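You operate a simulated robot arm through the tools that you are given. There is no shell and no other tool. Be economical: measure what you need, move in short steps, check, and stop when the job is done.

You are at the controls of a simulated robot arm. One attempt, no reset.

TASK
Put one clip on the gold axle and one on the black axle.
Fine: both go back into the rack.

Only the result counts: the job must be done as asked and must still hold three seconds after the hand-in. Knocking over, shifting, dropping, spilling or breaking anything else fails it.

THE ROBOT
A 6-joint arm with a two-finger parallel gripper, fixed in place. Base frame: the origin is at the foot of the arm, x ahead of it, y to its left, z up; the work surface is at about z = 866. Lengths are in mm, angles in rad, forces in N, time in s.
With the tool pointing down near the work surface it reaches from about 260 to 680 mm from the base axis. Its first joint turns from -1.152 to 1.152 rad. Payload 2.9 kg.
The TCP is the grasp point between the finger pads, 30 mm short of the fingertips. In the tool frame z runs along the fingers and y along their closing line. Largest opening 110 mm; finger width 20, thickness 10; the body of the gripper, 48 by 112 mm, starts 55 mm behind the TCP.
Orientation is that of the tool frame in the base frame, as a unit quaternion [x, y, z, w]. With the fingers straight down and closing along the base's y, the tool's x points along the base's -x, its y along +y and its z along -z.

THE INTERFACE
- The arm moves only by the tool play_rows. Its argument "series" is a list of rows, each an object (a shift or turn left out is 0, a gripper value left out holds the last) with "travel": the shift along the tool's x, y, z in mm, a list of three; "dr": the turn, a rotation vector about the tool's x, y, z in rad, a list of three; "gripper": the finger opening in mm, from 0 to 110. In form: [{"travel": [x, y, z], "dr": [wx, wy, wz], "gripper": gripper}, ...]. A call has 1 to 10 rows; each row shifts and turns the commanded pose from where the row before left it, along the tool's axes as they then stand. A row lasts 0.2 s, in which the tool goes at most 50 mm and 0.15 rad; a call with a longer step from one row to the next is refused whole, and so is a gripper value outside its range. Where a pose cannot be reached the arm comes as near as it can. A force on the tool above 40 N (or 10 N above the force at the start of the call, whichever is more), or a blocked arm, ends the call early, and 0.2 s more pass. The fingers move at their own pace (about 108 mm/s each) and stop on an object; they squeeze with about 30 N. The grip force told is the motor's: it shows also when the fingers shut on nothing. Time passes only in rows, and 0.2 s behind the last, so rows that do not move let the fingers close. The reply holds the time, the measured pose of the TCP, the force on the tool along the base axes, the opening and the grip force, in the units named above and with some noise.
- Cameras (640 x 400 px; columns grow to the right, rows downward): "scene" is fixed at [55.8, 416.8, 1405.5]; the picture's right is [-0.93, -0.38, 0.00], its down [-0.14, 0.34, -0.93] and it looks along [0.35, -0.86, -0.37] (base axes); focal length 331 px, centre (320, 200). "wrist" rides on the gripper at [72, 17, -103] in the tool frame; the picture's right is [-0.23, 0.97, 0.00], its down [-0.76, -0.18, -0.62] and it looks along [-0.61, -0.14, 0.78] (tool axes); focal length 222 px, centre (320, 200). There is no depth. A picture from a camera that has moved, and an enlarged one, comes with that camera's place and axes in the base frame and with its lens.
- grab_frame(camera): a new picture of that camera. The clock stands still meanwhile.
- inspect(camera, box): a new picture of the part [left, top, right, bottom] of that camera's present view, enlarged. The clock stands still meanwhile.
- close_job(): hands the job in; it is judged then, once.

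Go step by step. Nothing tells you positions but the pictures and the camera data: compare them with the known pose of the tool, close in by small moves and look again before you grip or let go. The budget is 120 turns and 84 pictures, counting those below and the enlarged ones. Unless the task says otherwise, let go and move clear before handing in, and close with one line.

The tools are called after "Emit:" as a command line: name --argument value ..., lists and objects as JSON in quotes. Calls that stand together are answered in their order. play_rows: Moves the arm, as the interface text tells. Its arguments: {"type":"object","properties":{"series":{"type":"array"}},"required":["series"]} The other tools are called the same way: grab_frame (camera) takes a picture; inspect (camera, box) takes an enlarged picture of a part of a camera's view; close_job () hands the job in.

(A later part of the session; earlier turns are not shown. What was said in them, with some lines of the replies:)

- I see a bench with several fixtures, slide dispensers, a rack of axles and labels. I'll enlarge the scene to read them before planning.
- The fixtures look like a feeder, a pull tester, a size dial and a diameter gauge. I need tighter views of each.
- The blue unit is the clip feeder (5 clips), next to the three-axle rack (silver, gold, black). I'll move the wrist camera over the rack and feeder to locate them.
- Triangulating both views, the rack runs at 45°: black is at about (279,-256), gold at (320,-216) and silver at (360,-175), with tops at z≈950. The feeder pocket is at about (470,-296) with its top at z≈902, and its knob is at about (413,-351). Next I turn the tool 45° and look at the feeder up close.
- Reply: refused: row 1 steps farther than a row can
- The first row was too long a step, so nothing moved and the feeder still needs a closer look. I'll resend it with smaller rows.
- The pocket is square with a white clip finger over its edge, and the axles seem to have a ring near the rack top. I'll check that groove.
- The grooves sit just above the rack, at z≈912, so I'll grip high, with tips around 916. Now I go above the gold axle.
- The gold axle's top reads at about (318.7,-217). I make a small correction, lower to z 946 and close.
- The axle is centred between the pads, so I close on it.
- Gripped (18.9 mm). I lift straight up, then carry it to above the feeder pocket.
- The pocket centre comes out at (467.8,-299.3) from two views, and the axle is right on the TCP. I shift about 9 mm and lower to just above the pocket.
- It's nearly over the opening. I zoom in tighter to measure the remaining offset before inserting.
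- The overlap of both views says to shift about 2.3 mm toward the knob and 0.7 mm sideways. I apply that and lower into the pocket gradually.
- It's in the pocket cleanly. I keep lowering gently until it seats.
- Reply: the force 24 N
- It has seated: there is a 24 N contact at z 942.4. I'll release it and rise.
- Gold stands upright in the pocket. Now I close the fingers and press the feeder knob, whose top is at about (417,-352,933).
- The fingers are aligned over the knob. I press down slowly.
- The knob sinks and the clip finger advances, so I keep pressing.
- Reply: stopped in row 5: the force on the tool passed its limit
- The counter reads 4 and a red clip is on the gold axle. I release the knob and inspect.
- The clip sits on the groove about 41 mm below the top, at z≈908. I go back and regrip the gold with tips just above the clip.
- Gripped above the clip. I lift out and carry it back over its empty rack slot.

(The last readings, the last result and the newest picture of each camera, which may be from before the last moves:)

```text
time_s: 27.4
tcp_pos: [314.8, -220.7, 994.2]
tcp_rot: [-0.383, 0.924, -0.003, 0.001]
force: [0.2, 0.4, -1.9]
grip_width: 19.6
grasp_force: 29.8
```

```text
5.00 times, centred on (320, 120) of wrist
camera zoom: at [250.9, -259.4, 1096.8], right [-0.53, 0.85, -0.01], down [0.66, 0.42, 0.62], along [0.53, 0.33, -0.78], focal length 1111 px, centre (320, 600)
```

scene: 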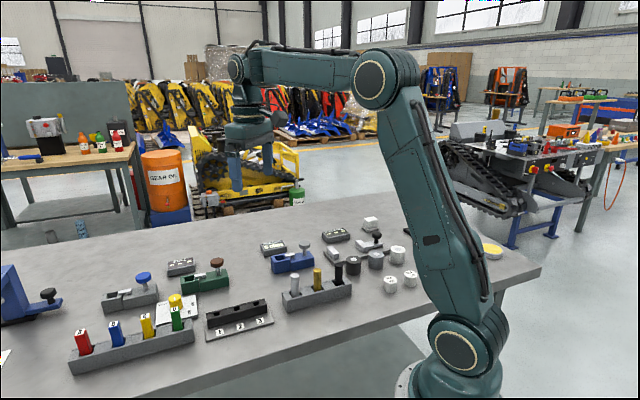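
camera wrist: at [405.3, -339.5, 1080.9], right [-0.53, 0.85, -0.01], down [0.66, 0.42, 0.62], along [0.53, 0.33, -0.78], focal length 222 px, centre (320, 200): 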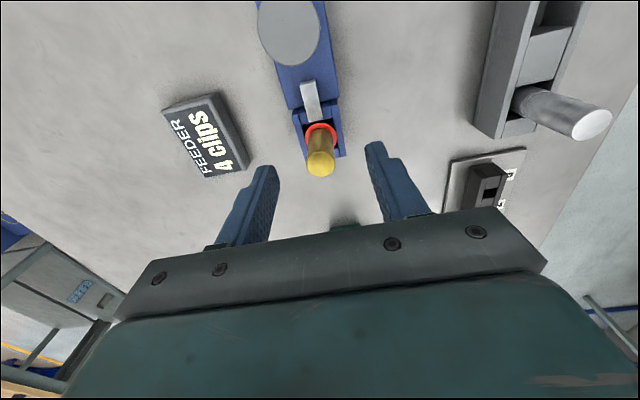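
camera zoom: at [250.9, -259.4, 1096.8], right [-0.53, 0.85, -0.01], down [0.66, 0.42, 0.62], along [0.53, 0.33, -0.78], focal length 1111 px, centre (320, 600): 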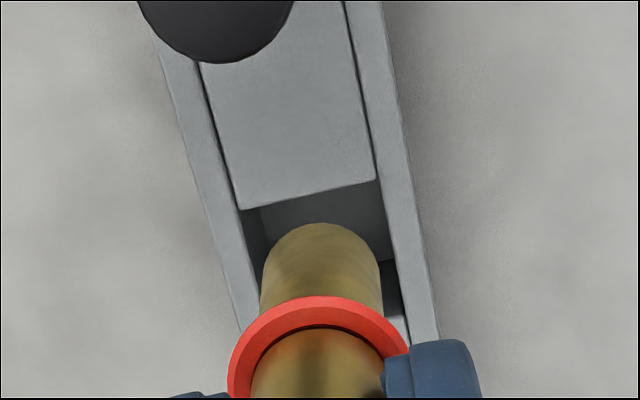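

The wrist and scene views both say the axle is about 4.5 mm too far toward black. I shift it, lower a bit, and recheck.

Emit:
play_rows --series '[{"travel": [-4.5, 0, 0]}, {}, {"travel": [0, 0, 10]}, {}]'

Emit:
inspect --camera "scene" --box '[295, 255, 347, 294]'

Emit:
inspect --camera "wrist" --box '[270, 80, 370, 160]'

```text
time_s: 28.4
tcp_pos: [318.8, -217.8, 984.3]
tcp_rot: [-0.383, 0.924, -0.003, 0.001]
force: [-0.5, 0.1, -1.8]
grip_width: 19.2
grasp_force: 30.0
```

```text
10.26 times, centred on (321, 274) of scene
camera zoom: at [55.8, 416.8, 1405.5], right [-0.93, -0.38, 0.0], down [-0.14, 0.34, -0.93], along [0.35, -0.86, -0.37], focal length 3394 px, centre (310, -564)
```

zoom: 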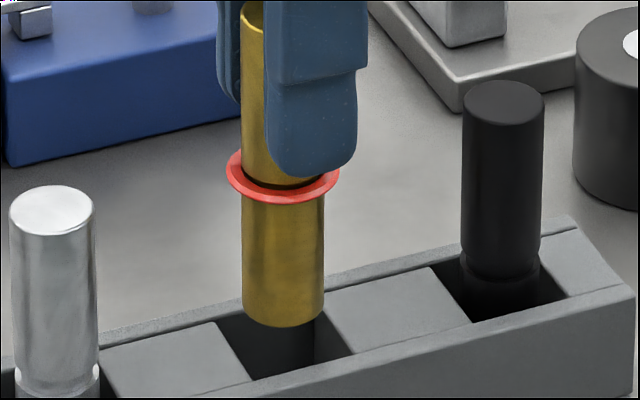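

```text
5.00 times, centred on (320, 120) of wrist
camera zoom: at [255.2, -255.5, 1087.5], right [-0.53, 0.85, 0.0], down [0.66, 0.41, 0.62], along [0.53, 0.33, -0.78], focal length 1111 px, centre (320, 600)
```

zoom: 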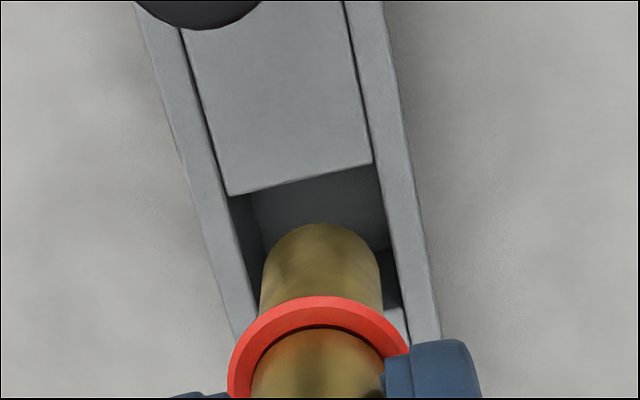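

It's centred over the slot now. I lower it in.

Emit:
play_rows --series '[{"travel": [0, 0, 8]}, {"travel": [0, 0, 8]}, {"travel": [0, 0, 8]}, {"travel": [0, 0, 8]}, {}]'

Emit:
inspect --camera "scene" --box '[295, 255, 347, 294]'

```text
time_s: 29.6
tcp_pos: [319.5, -216.7, 951.8]
tcp_rot: [-0.382, 0.924, -0.002, 0.001]
force: [0.3, -0.6, -2.1]
grip_width: 19.0
grasp_force: 30.3
```

```text
10.26 times, centred on (321, 274) of scene
camera zoom: at [55.8, 416.8, 1405.5], right [-0.93, -0.38, 0.0], down [-0.14, 0.34, -0.93], along [0.35, -0.86, -0.37], focal length 3394 px, centre (310, -564)
```

zoom: 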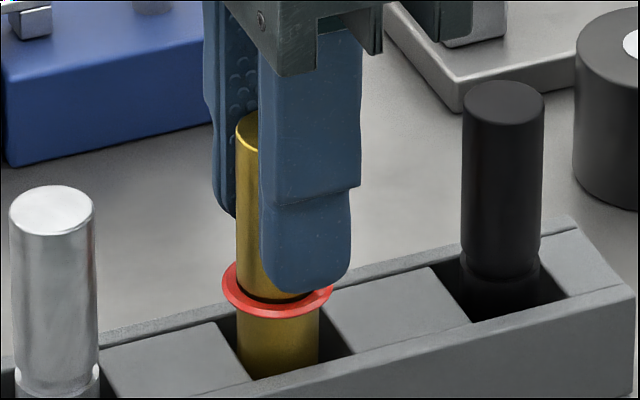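

Emit:
play_rows --series '[{"travel": [0, 0, 2]}, {"travel": [0, 0, 2]}, {"travel": [0, 0, 1.5]}, {}]'

```text
time_s: 30.6
tcp_pos: [320.3, -216.9, 947.0]
tcp_rot: [-0.383, 0.924, -0.002, 0.0]
force: [-0.2, -0.6, -0.7]
grip_width: 19.3
grasp_force: 29.8
```

Emit:
play_rows --series '[{"travel": [0, 0, 1.2]}, {"travel": [0, 0, 1]}, {}]'

Emit:
inspect --camera "scene" --box '[295, 255, 347, 294]'

```text
time_s: 31.4
tcp_pos: [321.2, -217.0, 945.1]
tcp_rot: [-0.383, 0.924, -0.003, 0.001]
force: [-0.2, -0.6, 4.7]
grip_width: 19.1
grasp_force: 29.4
```

```text
10.26 times, centred on (321, 274) of scene
camera zoom: at [55.7, 416.8, 1405.5], right [-0.93, -0.38, 0.0], down [-0.14, 0.34, -0.93], along [0.35, -0.86, -0.37], focal length 3394 px, centre (310, -564)
```

zoom: 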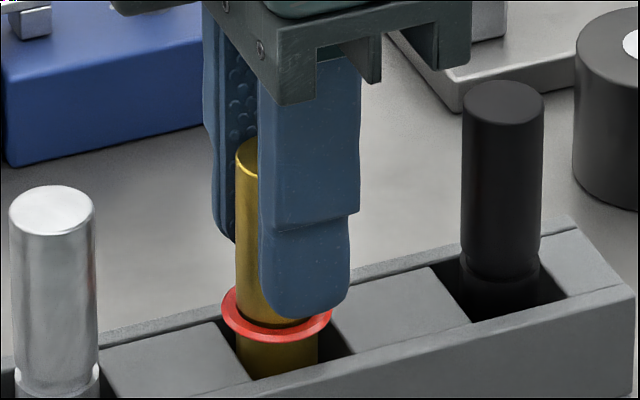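

Seated (light contact at 945). I release, rise, and go over the black axle.

Emit:
play_rows --series '[{"gripper": 30}, {"gripper": 60}, {}, {"travel": [0, 0, -20]}, {"travel": [0, 0, -50]}, {"travel": [29, 0, 0]}, {"travel": [29, 0, 0]}, {}]'

Emit:
grab_frame --camera "wrist"

Emit:
inspect --camera "scene" --box '[280, 240, 360, 300]'

```text
time_s: 33.2
tcp_pos: [280.4, -255.1, 1013.9]
tcp_rot: [-0.383, 0.924, -0.003, 0.001]
force: [-0.1, 0.5, -0.3]
grip_width: 60.1
grasp_force: 0.0
```

```text
31 pictures are left
camera wrist: at [216.6, -293.7, 1117.8], right [-0.53, 0.85, -0.01], down [0.66, 0.42, 0.62], along [0.53, 0.33, -0.78], focal length 222 px, centre (320, 200)
```

wrist: 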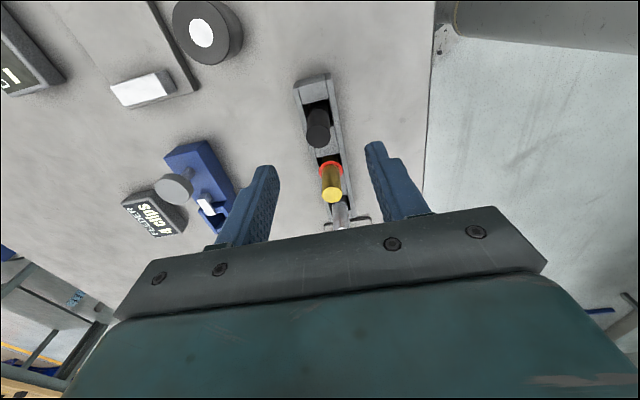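

```text
6.67 times, centred on (320, 270) of scene
camera zoom: at [55.8, 416.8, 1405.5], right [-0.93, -0.38, 0.0], down [-0.14, 0.34, -0.93], along [0.35, -0.86, -0.37], focal length 2206 px, centre (320, -267)
```

zoom: 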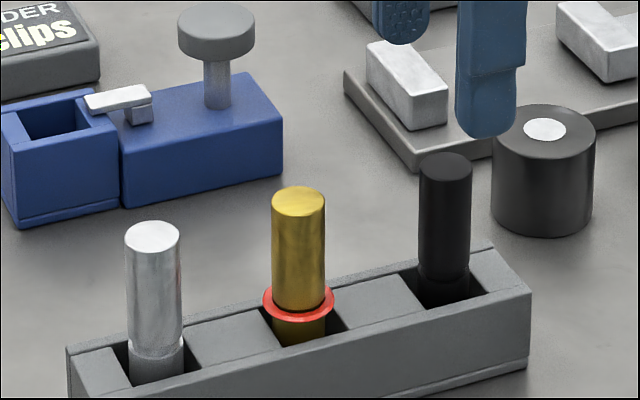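

Gold with its clip is back in its slot. Now I align on black, lower and grip.

Emit:
play_rows --series '[{"travel": [5, 0.8, 20]}, {"travel": [0, 0, 20]}, {"travel": [0, 0, 20]}, {"travel": [0, 0, 9]}, {}]'

Emit:
inspect --camera "wrist" --box '[220, 100, 420, 225]'

```text
time_s: 34.4
tcp_pos: [275.6, -258.9, 945.1]
tcp_rot: [-0.382, 0.924, -0.003, 0.001]
force: [0.3, 0.3, -0.3]
grip_width: 60.1
grasp_force: 0.1
```

```text
3.20 times, centred on (320, 162) of wrist
camera zoom: at [211.8, -297.3, 1049.2], right [-0.53, 0.85, 0.0], down [0.66, 0.41, 0.62], along [0.53, 0.33, -0.78], focal length 711 px, centre (320, 320)
```

zoom: 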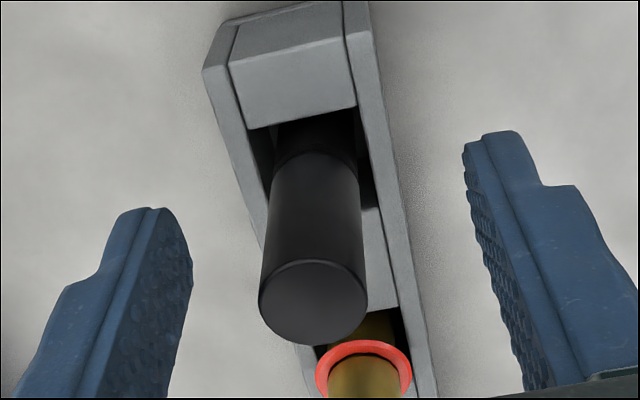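

Emit:
play_rows --series '[{"travel": [-1, -1, 0]}, {"gripper": 15}, {}, {}, {}]'

Emit:
play_rows --series '[{"travel": [0, 0, -15]}, {"travel": [0, 0, -35]}, {"travel": [0, 0, -45]}, {}]'

```text
time_s: 35.6
tcp_pos: [276.3, -259.7, 946.9]
tcp_rot: [-0.383, 0.924, -0.003, 0.001]
force: [-0.1, -1.2, 1.1]
grip_width: 19.2
grasp_force: 29.6
```

```text
time_s: 36.6
tcp_pos: [276.0, -258.2, 1040.6]
tcp_rot: [-0.383, 0.924, -0.002, 0.001]
force: [1.0, 0.5, -1.8]
grip_width: 19.2
grasp_force: 30.0
```

Black is gripped and lifted, so I carry it over the feeder pocket.

Emit:
play_rows --series '[{"travel": [-21.1, -33.2, 0]}, {"travel": [-21.1, -33.2, 0]}, {"travel": [-21.1, -33.2, 0]}, {"travel": [-21.1, -33.2, 0]}, {"travel": [-21.1, -33.2, 0]}, {}, {"travel": [0, 0, 25]}, {"travel": [0, 0, 27]}, {}, {}]'

Emit:
inspect --camera "scene" --box '[276, 245, 304, 264]'

Emit:
inspect --camera "wrist" --box '[285, 90, 355, 145]'

```text
time_s: 38.8
tcp_pos: [467.8, -304.3, 989.8]
tcp_rot: [-0.383, 0.924, -0.003, 0.001]
force: [1.2, 0.1, -1.2]
grip_width: 19.3
grasp_force: 29.8
```

```text
16.00 times, centred on (290, 254) of scene
camera zoom: at [55.8, 416.8, 1405.5], right [-0.93, -0.38, 0.0], down [-0.14, 0.34, -0.93], along [0.35, -0.86, -0.37], focal length 5295 px, centre (800, -672)
```

zoom: 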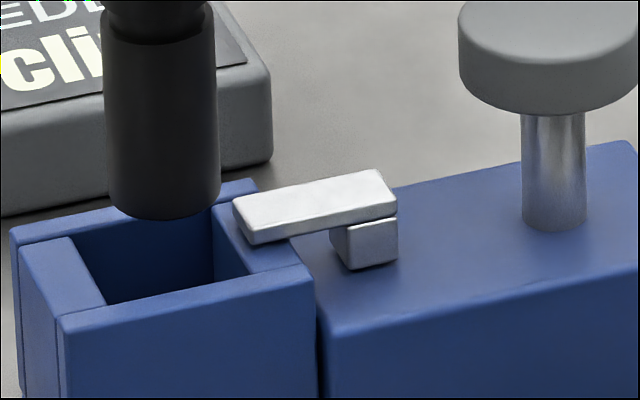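

```text
7.27 times, centred on (320, 118) of wrist
camera zoom: at [405.0, -342.1, 1094.0], right [-0.53, 0.85, -0.01], down [0.66, 0.42, 0.62], along [0.53, 0.33, -0.78], focal length 1615 px, centre (320, 800)
```

zoom: 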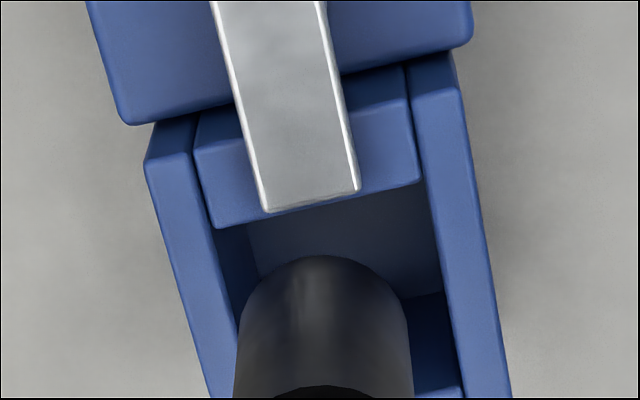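

Slightly off: the pocket needs about 2.4 mm sideways and 2 mm away from the knob. I correct, lower a bit and recheck.

Emit:
play_rows --series '[{"travel": [-2, 2.4, 0]}, {}, {"travel": [0, 0, 6]}, {}]'

Emit:
inspect --camera "scene" --box '[276, 245, 304, 264]'

Emit:
inspect --camera "wrist" --box '[285, 90, 355, 145]'

```text
time_s: 39.8
tcp_pos: [469.4, -300.4, 984.2]
tcp_rot: [-0.383, 0.924, -0.003, 0.001]
force: [-0.5, 0.0, -1.4]
grip_width: 19.2
grasp_force: 30.2
```

```text
16.00 times, centred on (290, 254) of scene
camera zoom: at [55.8, 416.8, 1405.5], right [-0.93, -0.38, 0.0], down [-0.14, 0.34, -0.93], along [0.35, -0.86, -0.37], focal length 5295 px, centre (800, -672)
```

zoom: 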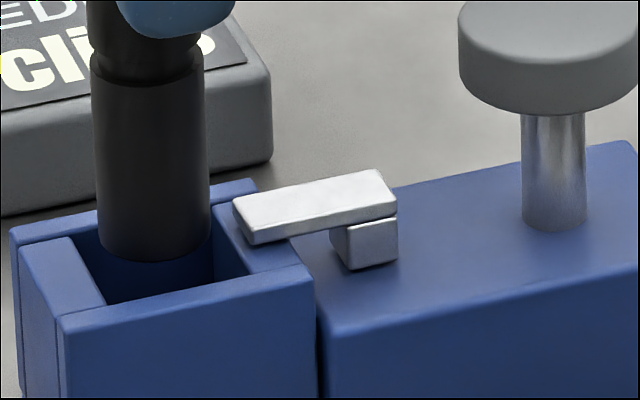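

```text
7.27 times, centred on (320, 118) of wrist
camera zoom: at [405.3, -338.4, 1087.5], right [-0.53, 0.85, -0.01], down [0.66, 0.42, 0.62], along [0.53, 0.33, -0.78], focal length 1615 px, centre (320, 800)
```

zoom: 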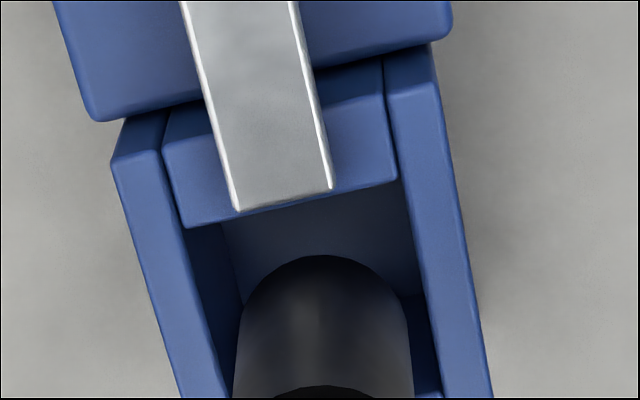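

Well centred now, so I lower into the pocket.

Emit:
play_rows --series '[{"travel": [0.8, 0, 0]}, {"travel": [0, 0, 8]}, {"travel": [0, 0, 8]}, {"travel": [0, 0, 8]}, {"travel": [0, 0, 8]}, {"travel": [0, 0, 2]}, {}]'

Emit:
play_rows --series '[{"travel": [0, 0, 1.5]}, {"travel": [0, 0, 1.5]}, {}]'

```text
time_s: 41.4
tcp_pos: [468.8, -302.0, 949.6]
tcp_rot: [-0.382, 0.924, -0.003, 0.001]
force: [0.1, -0.1, -2.9]
grip_width: 19.2
grasp_force: 29.9
```

```text
time_s: 42.2
tcp_pos: [467.1, -299.8, 945.3]
tcp_rot: [-0.383, 0.924, -0.003, 0.001]
force: [1.1, -0.2, -2.1]
grip_width: 18.9
grasp_force: 29.7
```

Emit:
play_rows --series '[{"travel": [0, 0, 1]}, {"travel": [0, 0, 1]}, {}]'

Emit:
inspect --camera "scene" --box '[268, 225, 328, 270]'

```text
time_s: 43.0
tcp_pos: [466.9, -301.3, 946.5]
tcp_rot: [-0.383, 0.924, -0.003, 0.003]
force: [-4.3, 3.6, 23.7]
grip_width: 19.3
grasp_force: 29.9
```

```text
8.89 times, centred on (298, 248) of scene
camera zoom: at [55.3, 417.2, 1405.4], right [-0.93, -0.38, 0.0], down [-0.14, 0.34, -0.93], along [0.35, -0.86, -0.37], focal length 2942 px, centre (516, -222)
```

zoom: 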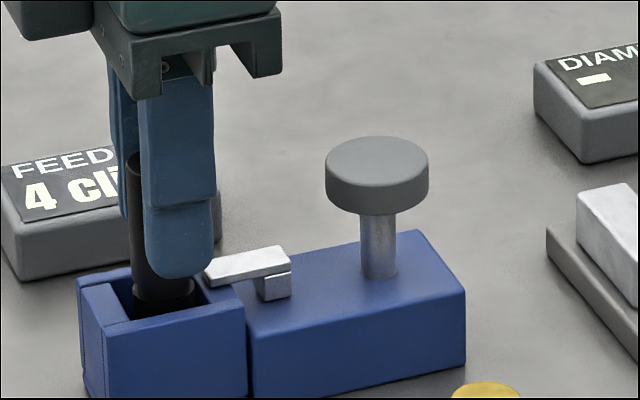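

Seated. I release, rise, close the fingers and go over the knob.

Emit:
play_rows --series '[{"travel": [0, 0, -1.5]}, {"gripper": 30}, {"gripper": 60}, {}, {"travel": [0, 0, -20]}, {"travel": [0, 0, -36]}, {"gripper": 0}, {"travel": [35.5, 0, 0]}, {"travel": [35.5, 0, 0]}, {}]'

Emit:
inspect --camera "scene" --box '[265, 210, 345, 272]'

```text
time_s: 45.2
tcp_pos: [416.0, -353.8, 1001.8]
tcp_rot: [-0.383, 0.924, -0.002, 0.001]
force: [0.2, 1.2, -0.8]
grip_width: 0.0
grasp_force: 29.8
```

```text
6.45 times, centred on (305, 241) of scene
camera zoom: at [55.8, 416.8, 1405.5], right [-0.93, -0.38, 0.0], down [-0.14, 0.34, -0.93], along [0.35, -0.86, -0.37], focal length 2135 px, centre (417, -64)
```

zoom: 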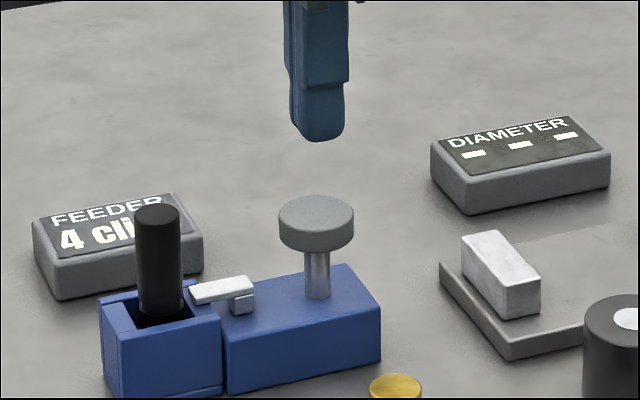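

Black stands in the pocket and the fingers are above the knob. I press down as before.

Emit:
play_rows --series '[{"travel": [-1, 0, 20]}, {"travel": [0, 0, 14]}, {"travel": [0, 0, 4]}, {"travel": [0, 0, 3]}, {"travel": [0, 0, 3]}, {"travel": [0, 0, 3]}, {"travel": [0, 0, 3]}, {}]'

Emit:
play_rows --series '[{"travel": [0, 0, 2]}, {"travel": [0, 0, 2]}, {"travel": [0, 0, 2]}, {}]'

Emit:
inspect --camera "scene" --box '[265, 220, 335, 272]'

```text
time_s: 47.0
tcp_pos: [418.0, -350.7, 952.0]
tcp_rot: [-0.383, 0.924, -0.002, 0.001]
force: [1.3, -1.2, 4.1]
grip_width: 0.0
grasp_force: 29.5
```

```text
time_s: 48.0
tcp_pos: [419.6, -349.4, 947.6]
tcp_rot: [-0.382, 0.924, -0.003, 0.002]
force: [-9.9, -2.9, 20.4]
grip_width: 0.2
grasp_force: 30.2
```

```text
7.69 times, centred on (300, 246) of scene
camera zoom: at [55.2, 417.0, 1405.5], right [-0.93, -0.38, 0.0], down [-0.14, 0.34, -0.93], along [0.35, -0.86, -0.37], focal length 2546 px, centre (474, -154)
```

zoom: 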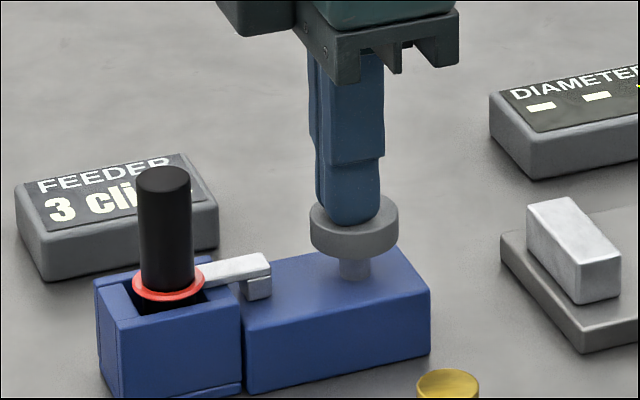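

The counter reads 3 and the clip is on the black axle. I release the knob and go back to regrip.

Emit:
play_rows --series '[{"travel": [0, 0, -5]}, {"travel": [0, 0, -15]}, {"travel": [0, 0, -35]}, {"travel": [-35, 0, 0], "gripper": 60}, {"travel": [-35, 0, 0]}, {}, {"travel": [0, 0, 25]}, {}]'

Emit:
grab_frame --camera "wrist"

Emit:
inspect --camera "scene" --box '[265, 220, 335, 272]'

```text
time_s: 49.8
tcp_pos: [466.6, -300.8, 975.2]
tcp_rot: [-0.382, 0.924, -0.003, 0.001]
force: [0.4, -0.4, -0.5]
grip_width: 60.0
grasp_force: 0.0
```

```text
21 pictures are left
camera wrist: at [402.7, -338.3, 1078.6], right [-0.53, 0.85, -0.01], down [0.66, 0.42, 0.62], along [0.53, 0.33, -0.78], focal length 222 px, centre (320, 200)
```

wrist: 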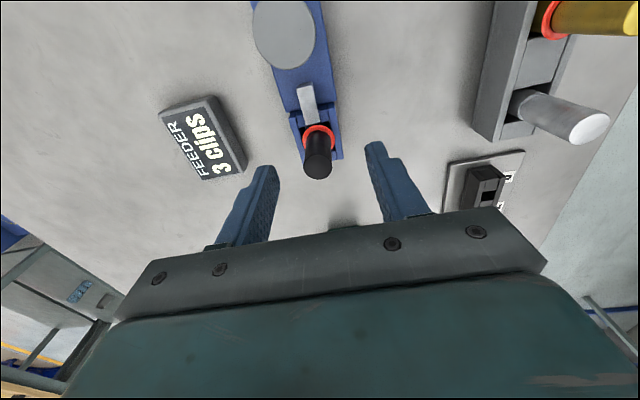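

```text
7.69 times, centred on (300, 246) of scene
camera zoom: at [55.8, 416.8, 1405.5], right [-0.93, -0.38, 0.0], down [-0.14, 0.34, -0.93], along [0.35, -0.86, -0.37], focal length 2546 px, centre (474, -154)
```

zoom: 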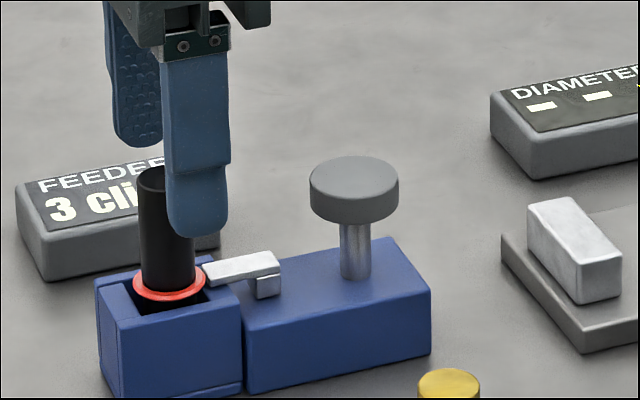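

Emit:
play_rows --series '[{"travel": [0, -1.3, 15]}, {"travel": [0, 0, 14]}, {}, {"gripper": 15}, {}, {}, {}]'

Emit:
inspect --camera "scene" --box '[268, 225, 328, 270]'

```text
time_s: 51.4
tcp_pos: [468.3, -301.2, 946.0]
tcp_rot: [-0.383, 0.924, -0.003, 0.002]
force: [-0.3, -1.3, -0.3]
grip_width: 19.4
grasp_force: 30.0
```

```text
8.89 times, centred on (298, 248) of scene
camera zoom: at [55.8, 416.8, 1405.5], right [-0.93, -0.38, 0.0], down [-0.14, 0.34, -0.93], along [0.35, -0.86, -0.37], focal length 2942 px, centre (516, -222)
```

zoom: 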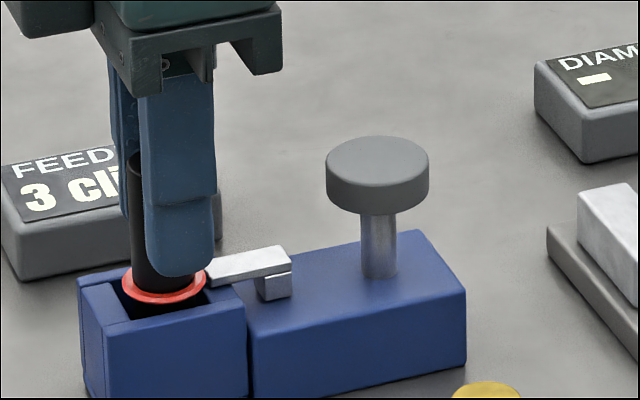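

Gripped. I lift and return it over the empty black slot.

Emit:
play_rows --series '[{"travel": [0, 0, -10]}, {"travel": [0, 0, -40]}, {"travel": [0, 0, -45]}, {}, {"travel": [20.6, 33.1, 0]}, {"travel": [20.6, 33.1, 0]}, {"travel": [20.6, 33.1, 0]}, {"travel": [20.6, 33.1, 0]}, {"travel": [20.6, 33.1, 0]}, {}]'

Emit:
play_rows --series '[{"travel": [0, 0, 25]}, {"travel": [0, 0, 22]}, {}, {}]'

Emit:
inspect --camera "scene" --box '[310, 245, 362, 284]'

Emit:
inspect --camera "wrist" --box '[270, 80, 370, 160]'

```text
time_s: 53.6
tcp_pos: [279.2, -255.5, 1036.9]
tcp_rot: [-0.383, 0.924, -0.002, 0.001]
force: [-0.2, -0.1, -2.7]
grip_width: 19.4
grasp_force: 30.1
```

```text
time_s: 54.6
tcp_pos: [279.1, -255.1, 991.2]
tcp_rot: [-0.382, 0.924, -0.002, 0.0]
force: [-0.3, 0.2, -1.8]
grip_width: 19.4
grasp_force: 30.6
```

```text
10.26 times, centred on (336, 264) of scene
camera zoom: at [55.8, 416.8, 1405.5], right [-0.93, -0.38, 0.0], down [-0.14, 0.34, -0.93], along [0.35, -0.86, -0.37], focal length 3394 px, centre (156, -462)
```

zoom: 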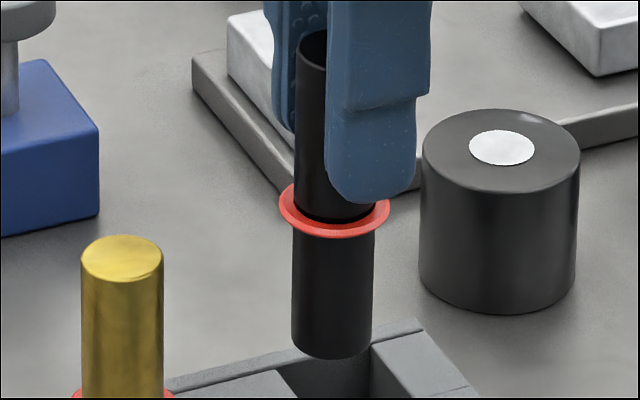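

```text
5.00 times, centred on (320, 120) of wrist
camera zoom: at [215.9, -292.7, 1095.5], right [-0.53, 0.85, -0.01], down [0.66, 0.42, 0.62], along [0.53, 0.33, -0.78], focal length 1111 px, centre (320, 600)
```

zoom: 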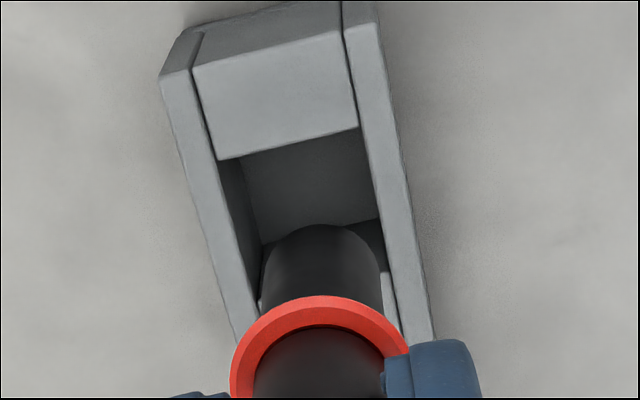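

The axle is about 3 mm too far toward gold. I correct, lower a little and recheck.

Emit:
play_rows --series '[{"travel": [3.2, -0.7, 0]}, {}, {"travel": [0, 0, 7]}, {}]'

Emit:
inspect --camera "scene" --box '[310, 250, 362, 289]'

Emit:
inspect --camera "wrist" --box '[270, 80, 370, 160]'

```text
time_s: 55.6
tcp_pos: [276.7, -259.1, 984.7]
tcp_rot: [-0.383, 0.924, -0.003, 0.002]
force: [-0.6, 0.7, -2.6]
grip_width: 19.1
grasp_force: 30.0
```

```text
10.26 times, centred on (336, 270) of scene
camera zoom: at [55.8, 416.8, 1405.5], right [-0.93, -0.38, 0.0], down [-0.14, 0.34, -0.93], along [0.35, -0.86, -0.37], focal length 3394 px, centre (156, -513)
```

zoom: 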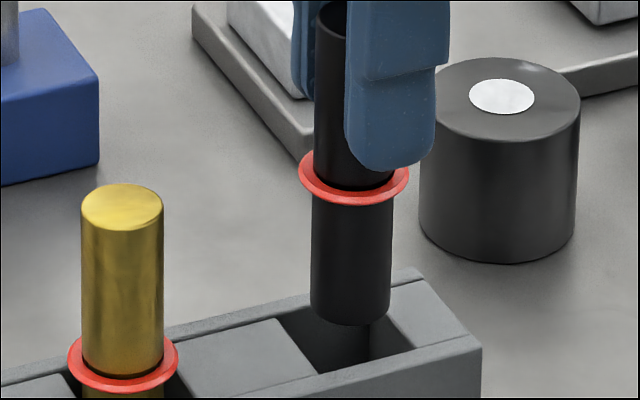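

```text
5.00 times, centred on (320, 120) of wrist
camera zoom: at [212.4, -297.0, 1088.4], right [-0.53, 0.85, -0.01], down [0.66, 0.42, 0.62], along [0.53, 0.33, -0.78], focal length 1111 px, centre (320, 600)
```

zoom: 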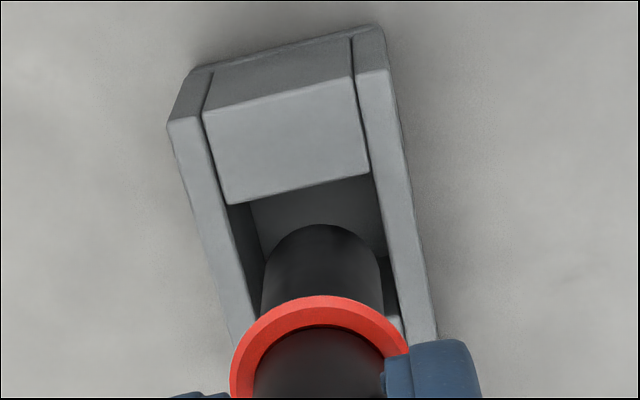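

Close to centred. I apply a last 1.2 mm trim and lower in.

Emit:
play_rows --series '[{"travel": [-1.2, 0, 0]}, {"travel": [0, 0, 8]}, {"travel": [0, 0, 8]}, {"travel": [0, 0, 8]}, {"travel": [0, 0, 8]}, {}]'

Emit:
play_rows --series '[{"travel": [0, 0, 2]}, {"travel": [0, 0, 2]}, {"travel": [0, 0, 1]}, {}]'

Emit:
inspect --camera "scene" --box '[300, 250, 360, 295]'

```text
time_s: 57.0
tcp_pos: [277.4, -258.1, 955.7]
tcp_rot: [-0.384, 0.923, -0.002, 0.001]
force: [-0.5, -0.4, -1.7]
grip_width: 19.3
grasp_force: 30.4
```

```text
time_s: 58.0
tcp_pos: [278.6, -257.8, 949.3]
tcp_rot: [-0.382, 0.924, -0.002, 0.0]
force: [0.8, -0.1, -1.6]
grip_width: 19.4
grasp_force: 30.2
```

```text
8.89 times, centred on (330, 272) of scene
camera zoom: at [55.8, 416.8, 1405.5], right [-0.93, -0.38, 0.0], down [-0.14, 0.34, -0.93], along [0.35, -0.86, -0.37], focal length 2942 px, centre (231, -444)
```

zoom: 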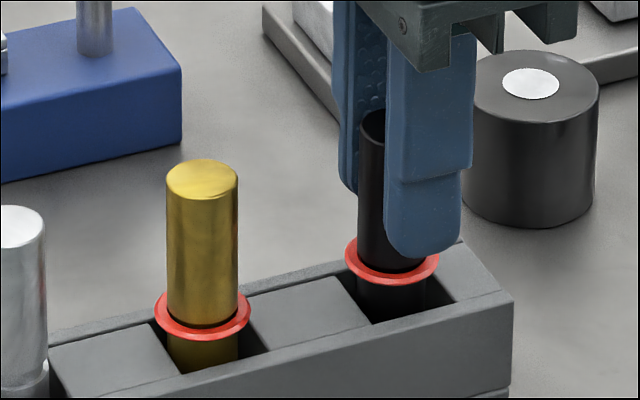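

Emit:
play_rows --series '[{"travel": [0, 0, 1.2]}, {"travel": [0, 0, 1]}, {}]'

```text
time_s: 58.8
tcp_pos: [278.3, -259.0, 946.6]
tcp_rot: [-0.383, 0.924, -0.003, 0.001]
force: [-0.4, -0.5, -2.1]
grip_width: 19.5
grasp_force: 30.2
```

Emit:
play_rows --series '[{"travel": [0, 0, 1]}, {}]'

```text
time_s: 59.4
tcp_pos: [277.2, -259.9, 946.2]
tcp_rot: [-0.383, 0.924, -0.002, 0.001]
force: [-0.4, 0.3, -1.1]
grip_width: 19.3
grasp_force: 30.1
```

Emit:
play_rows --series '[{"travel": [0, 0, 0.8]}, {"travel": [0, 0, 0.5]}, {}]'

```text
time_s: 60.2
tcp_pos: [277.8, -259.9, 947.8]
tcp_rot: [-0.383, 0.924, -0.003, 0.002]
force: [0.6, -3.0, 6.6]
grip_width: 19.1
grasp_force: 30.2
```

Touching the floor (6.6 N). I release, rise, and check the result.

Emit:
play_rows --series '[{"gripper": 30}, {"gripper": 60}, {}, {"travel": [0, 0, -20]}, {"travel": [0, 0, -50]}, {"travel": [0, 0, -50]}, {"travel": [0, 0, -30]}, {}]'

Emit:
inspect --camera "scene" --box '[250, 225, 370, 305]'

Emit:
inspect --camera "scene" --box '[300, 250, 360, 295]'

Emit:
grab_frame --camera "scene"

```text
time_s: 62.0
tcp_pos: [277.8, -259.0, 1098.2]
tcp_rot: [-0.383, 0.924, -0.002, 0.002]
force: [1.0, -0.1, -0.2]
grip_width: 59.8
grasp_force: 0.1
```

```text
5.00 times, centred on (310, 265) of scene
camera zoom: at [55.8, 416.8, 1405.5], right [-0.93, -0.38, 0.0], down [-0.14, 0.34, -0.93], along [0.35, -0.86, -0.37], focal length 1655 px, centre (370, -125)
```

zoom: 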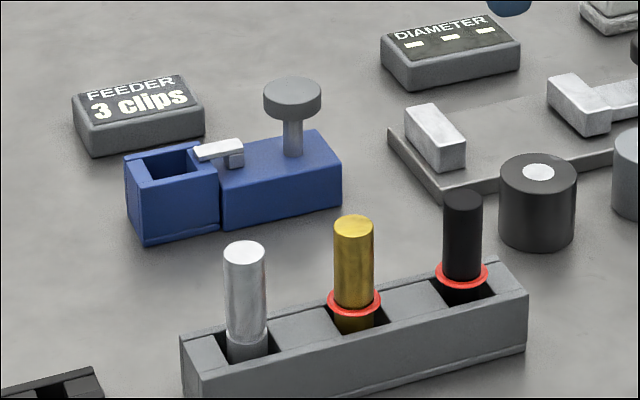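

```text
8.89 times, centred on (330, 272) of scene
camera zoom: at [55.8, 416.8, 1405.5], right [-0.93, -0.38, 0.0], down [-0.14, 0.34, -0.93], along [0.35, -0.86, -0.37], focal length 2942 px, centre (231, -444)
```

zoom: 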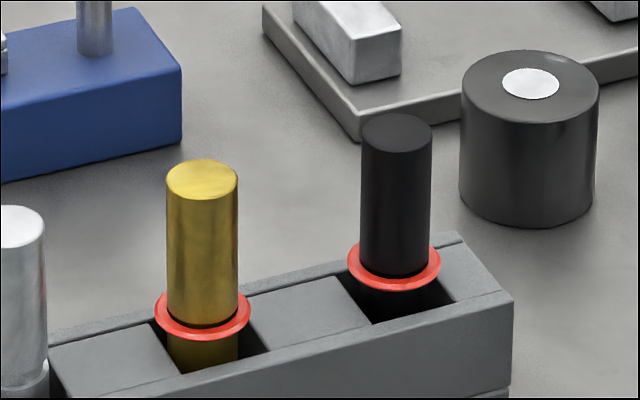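

```text
11 pictures are left
```

scene: 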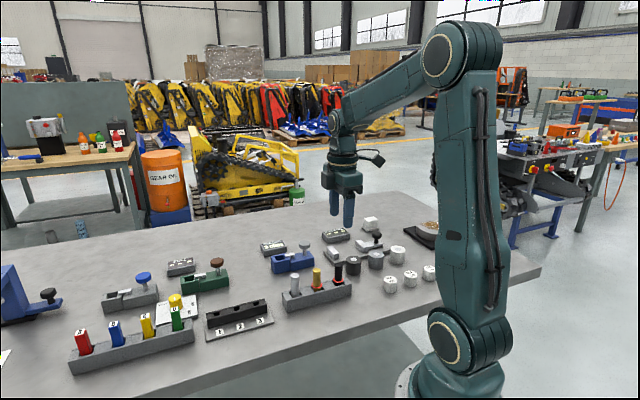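

Gold and black both stand in their own rack slots with one clip each. The counter reads 3, nothing else has moved and the hand is clear, so I'm handing in.

Emit:
close_job

```text
The job is handed in.
```

The gold and black axles each have one clip fitted and are back in their own rack slots. I didn't run the optional pull check on the clips.
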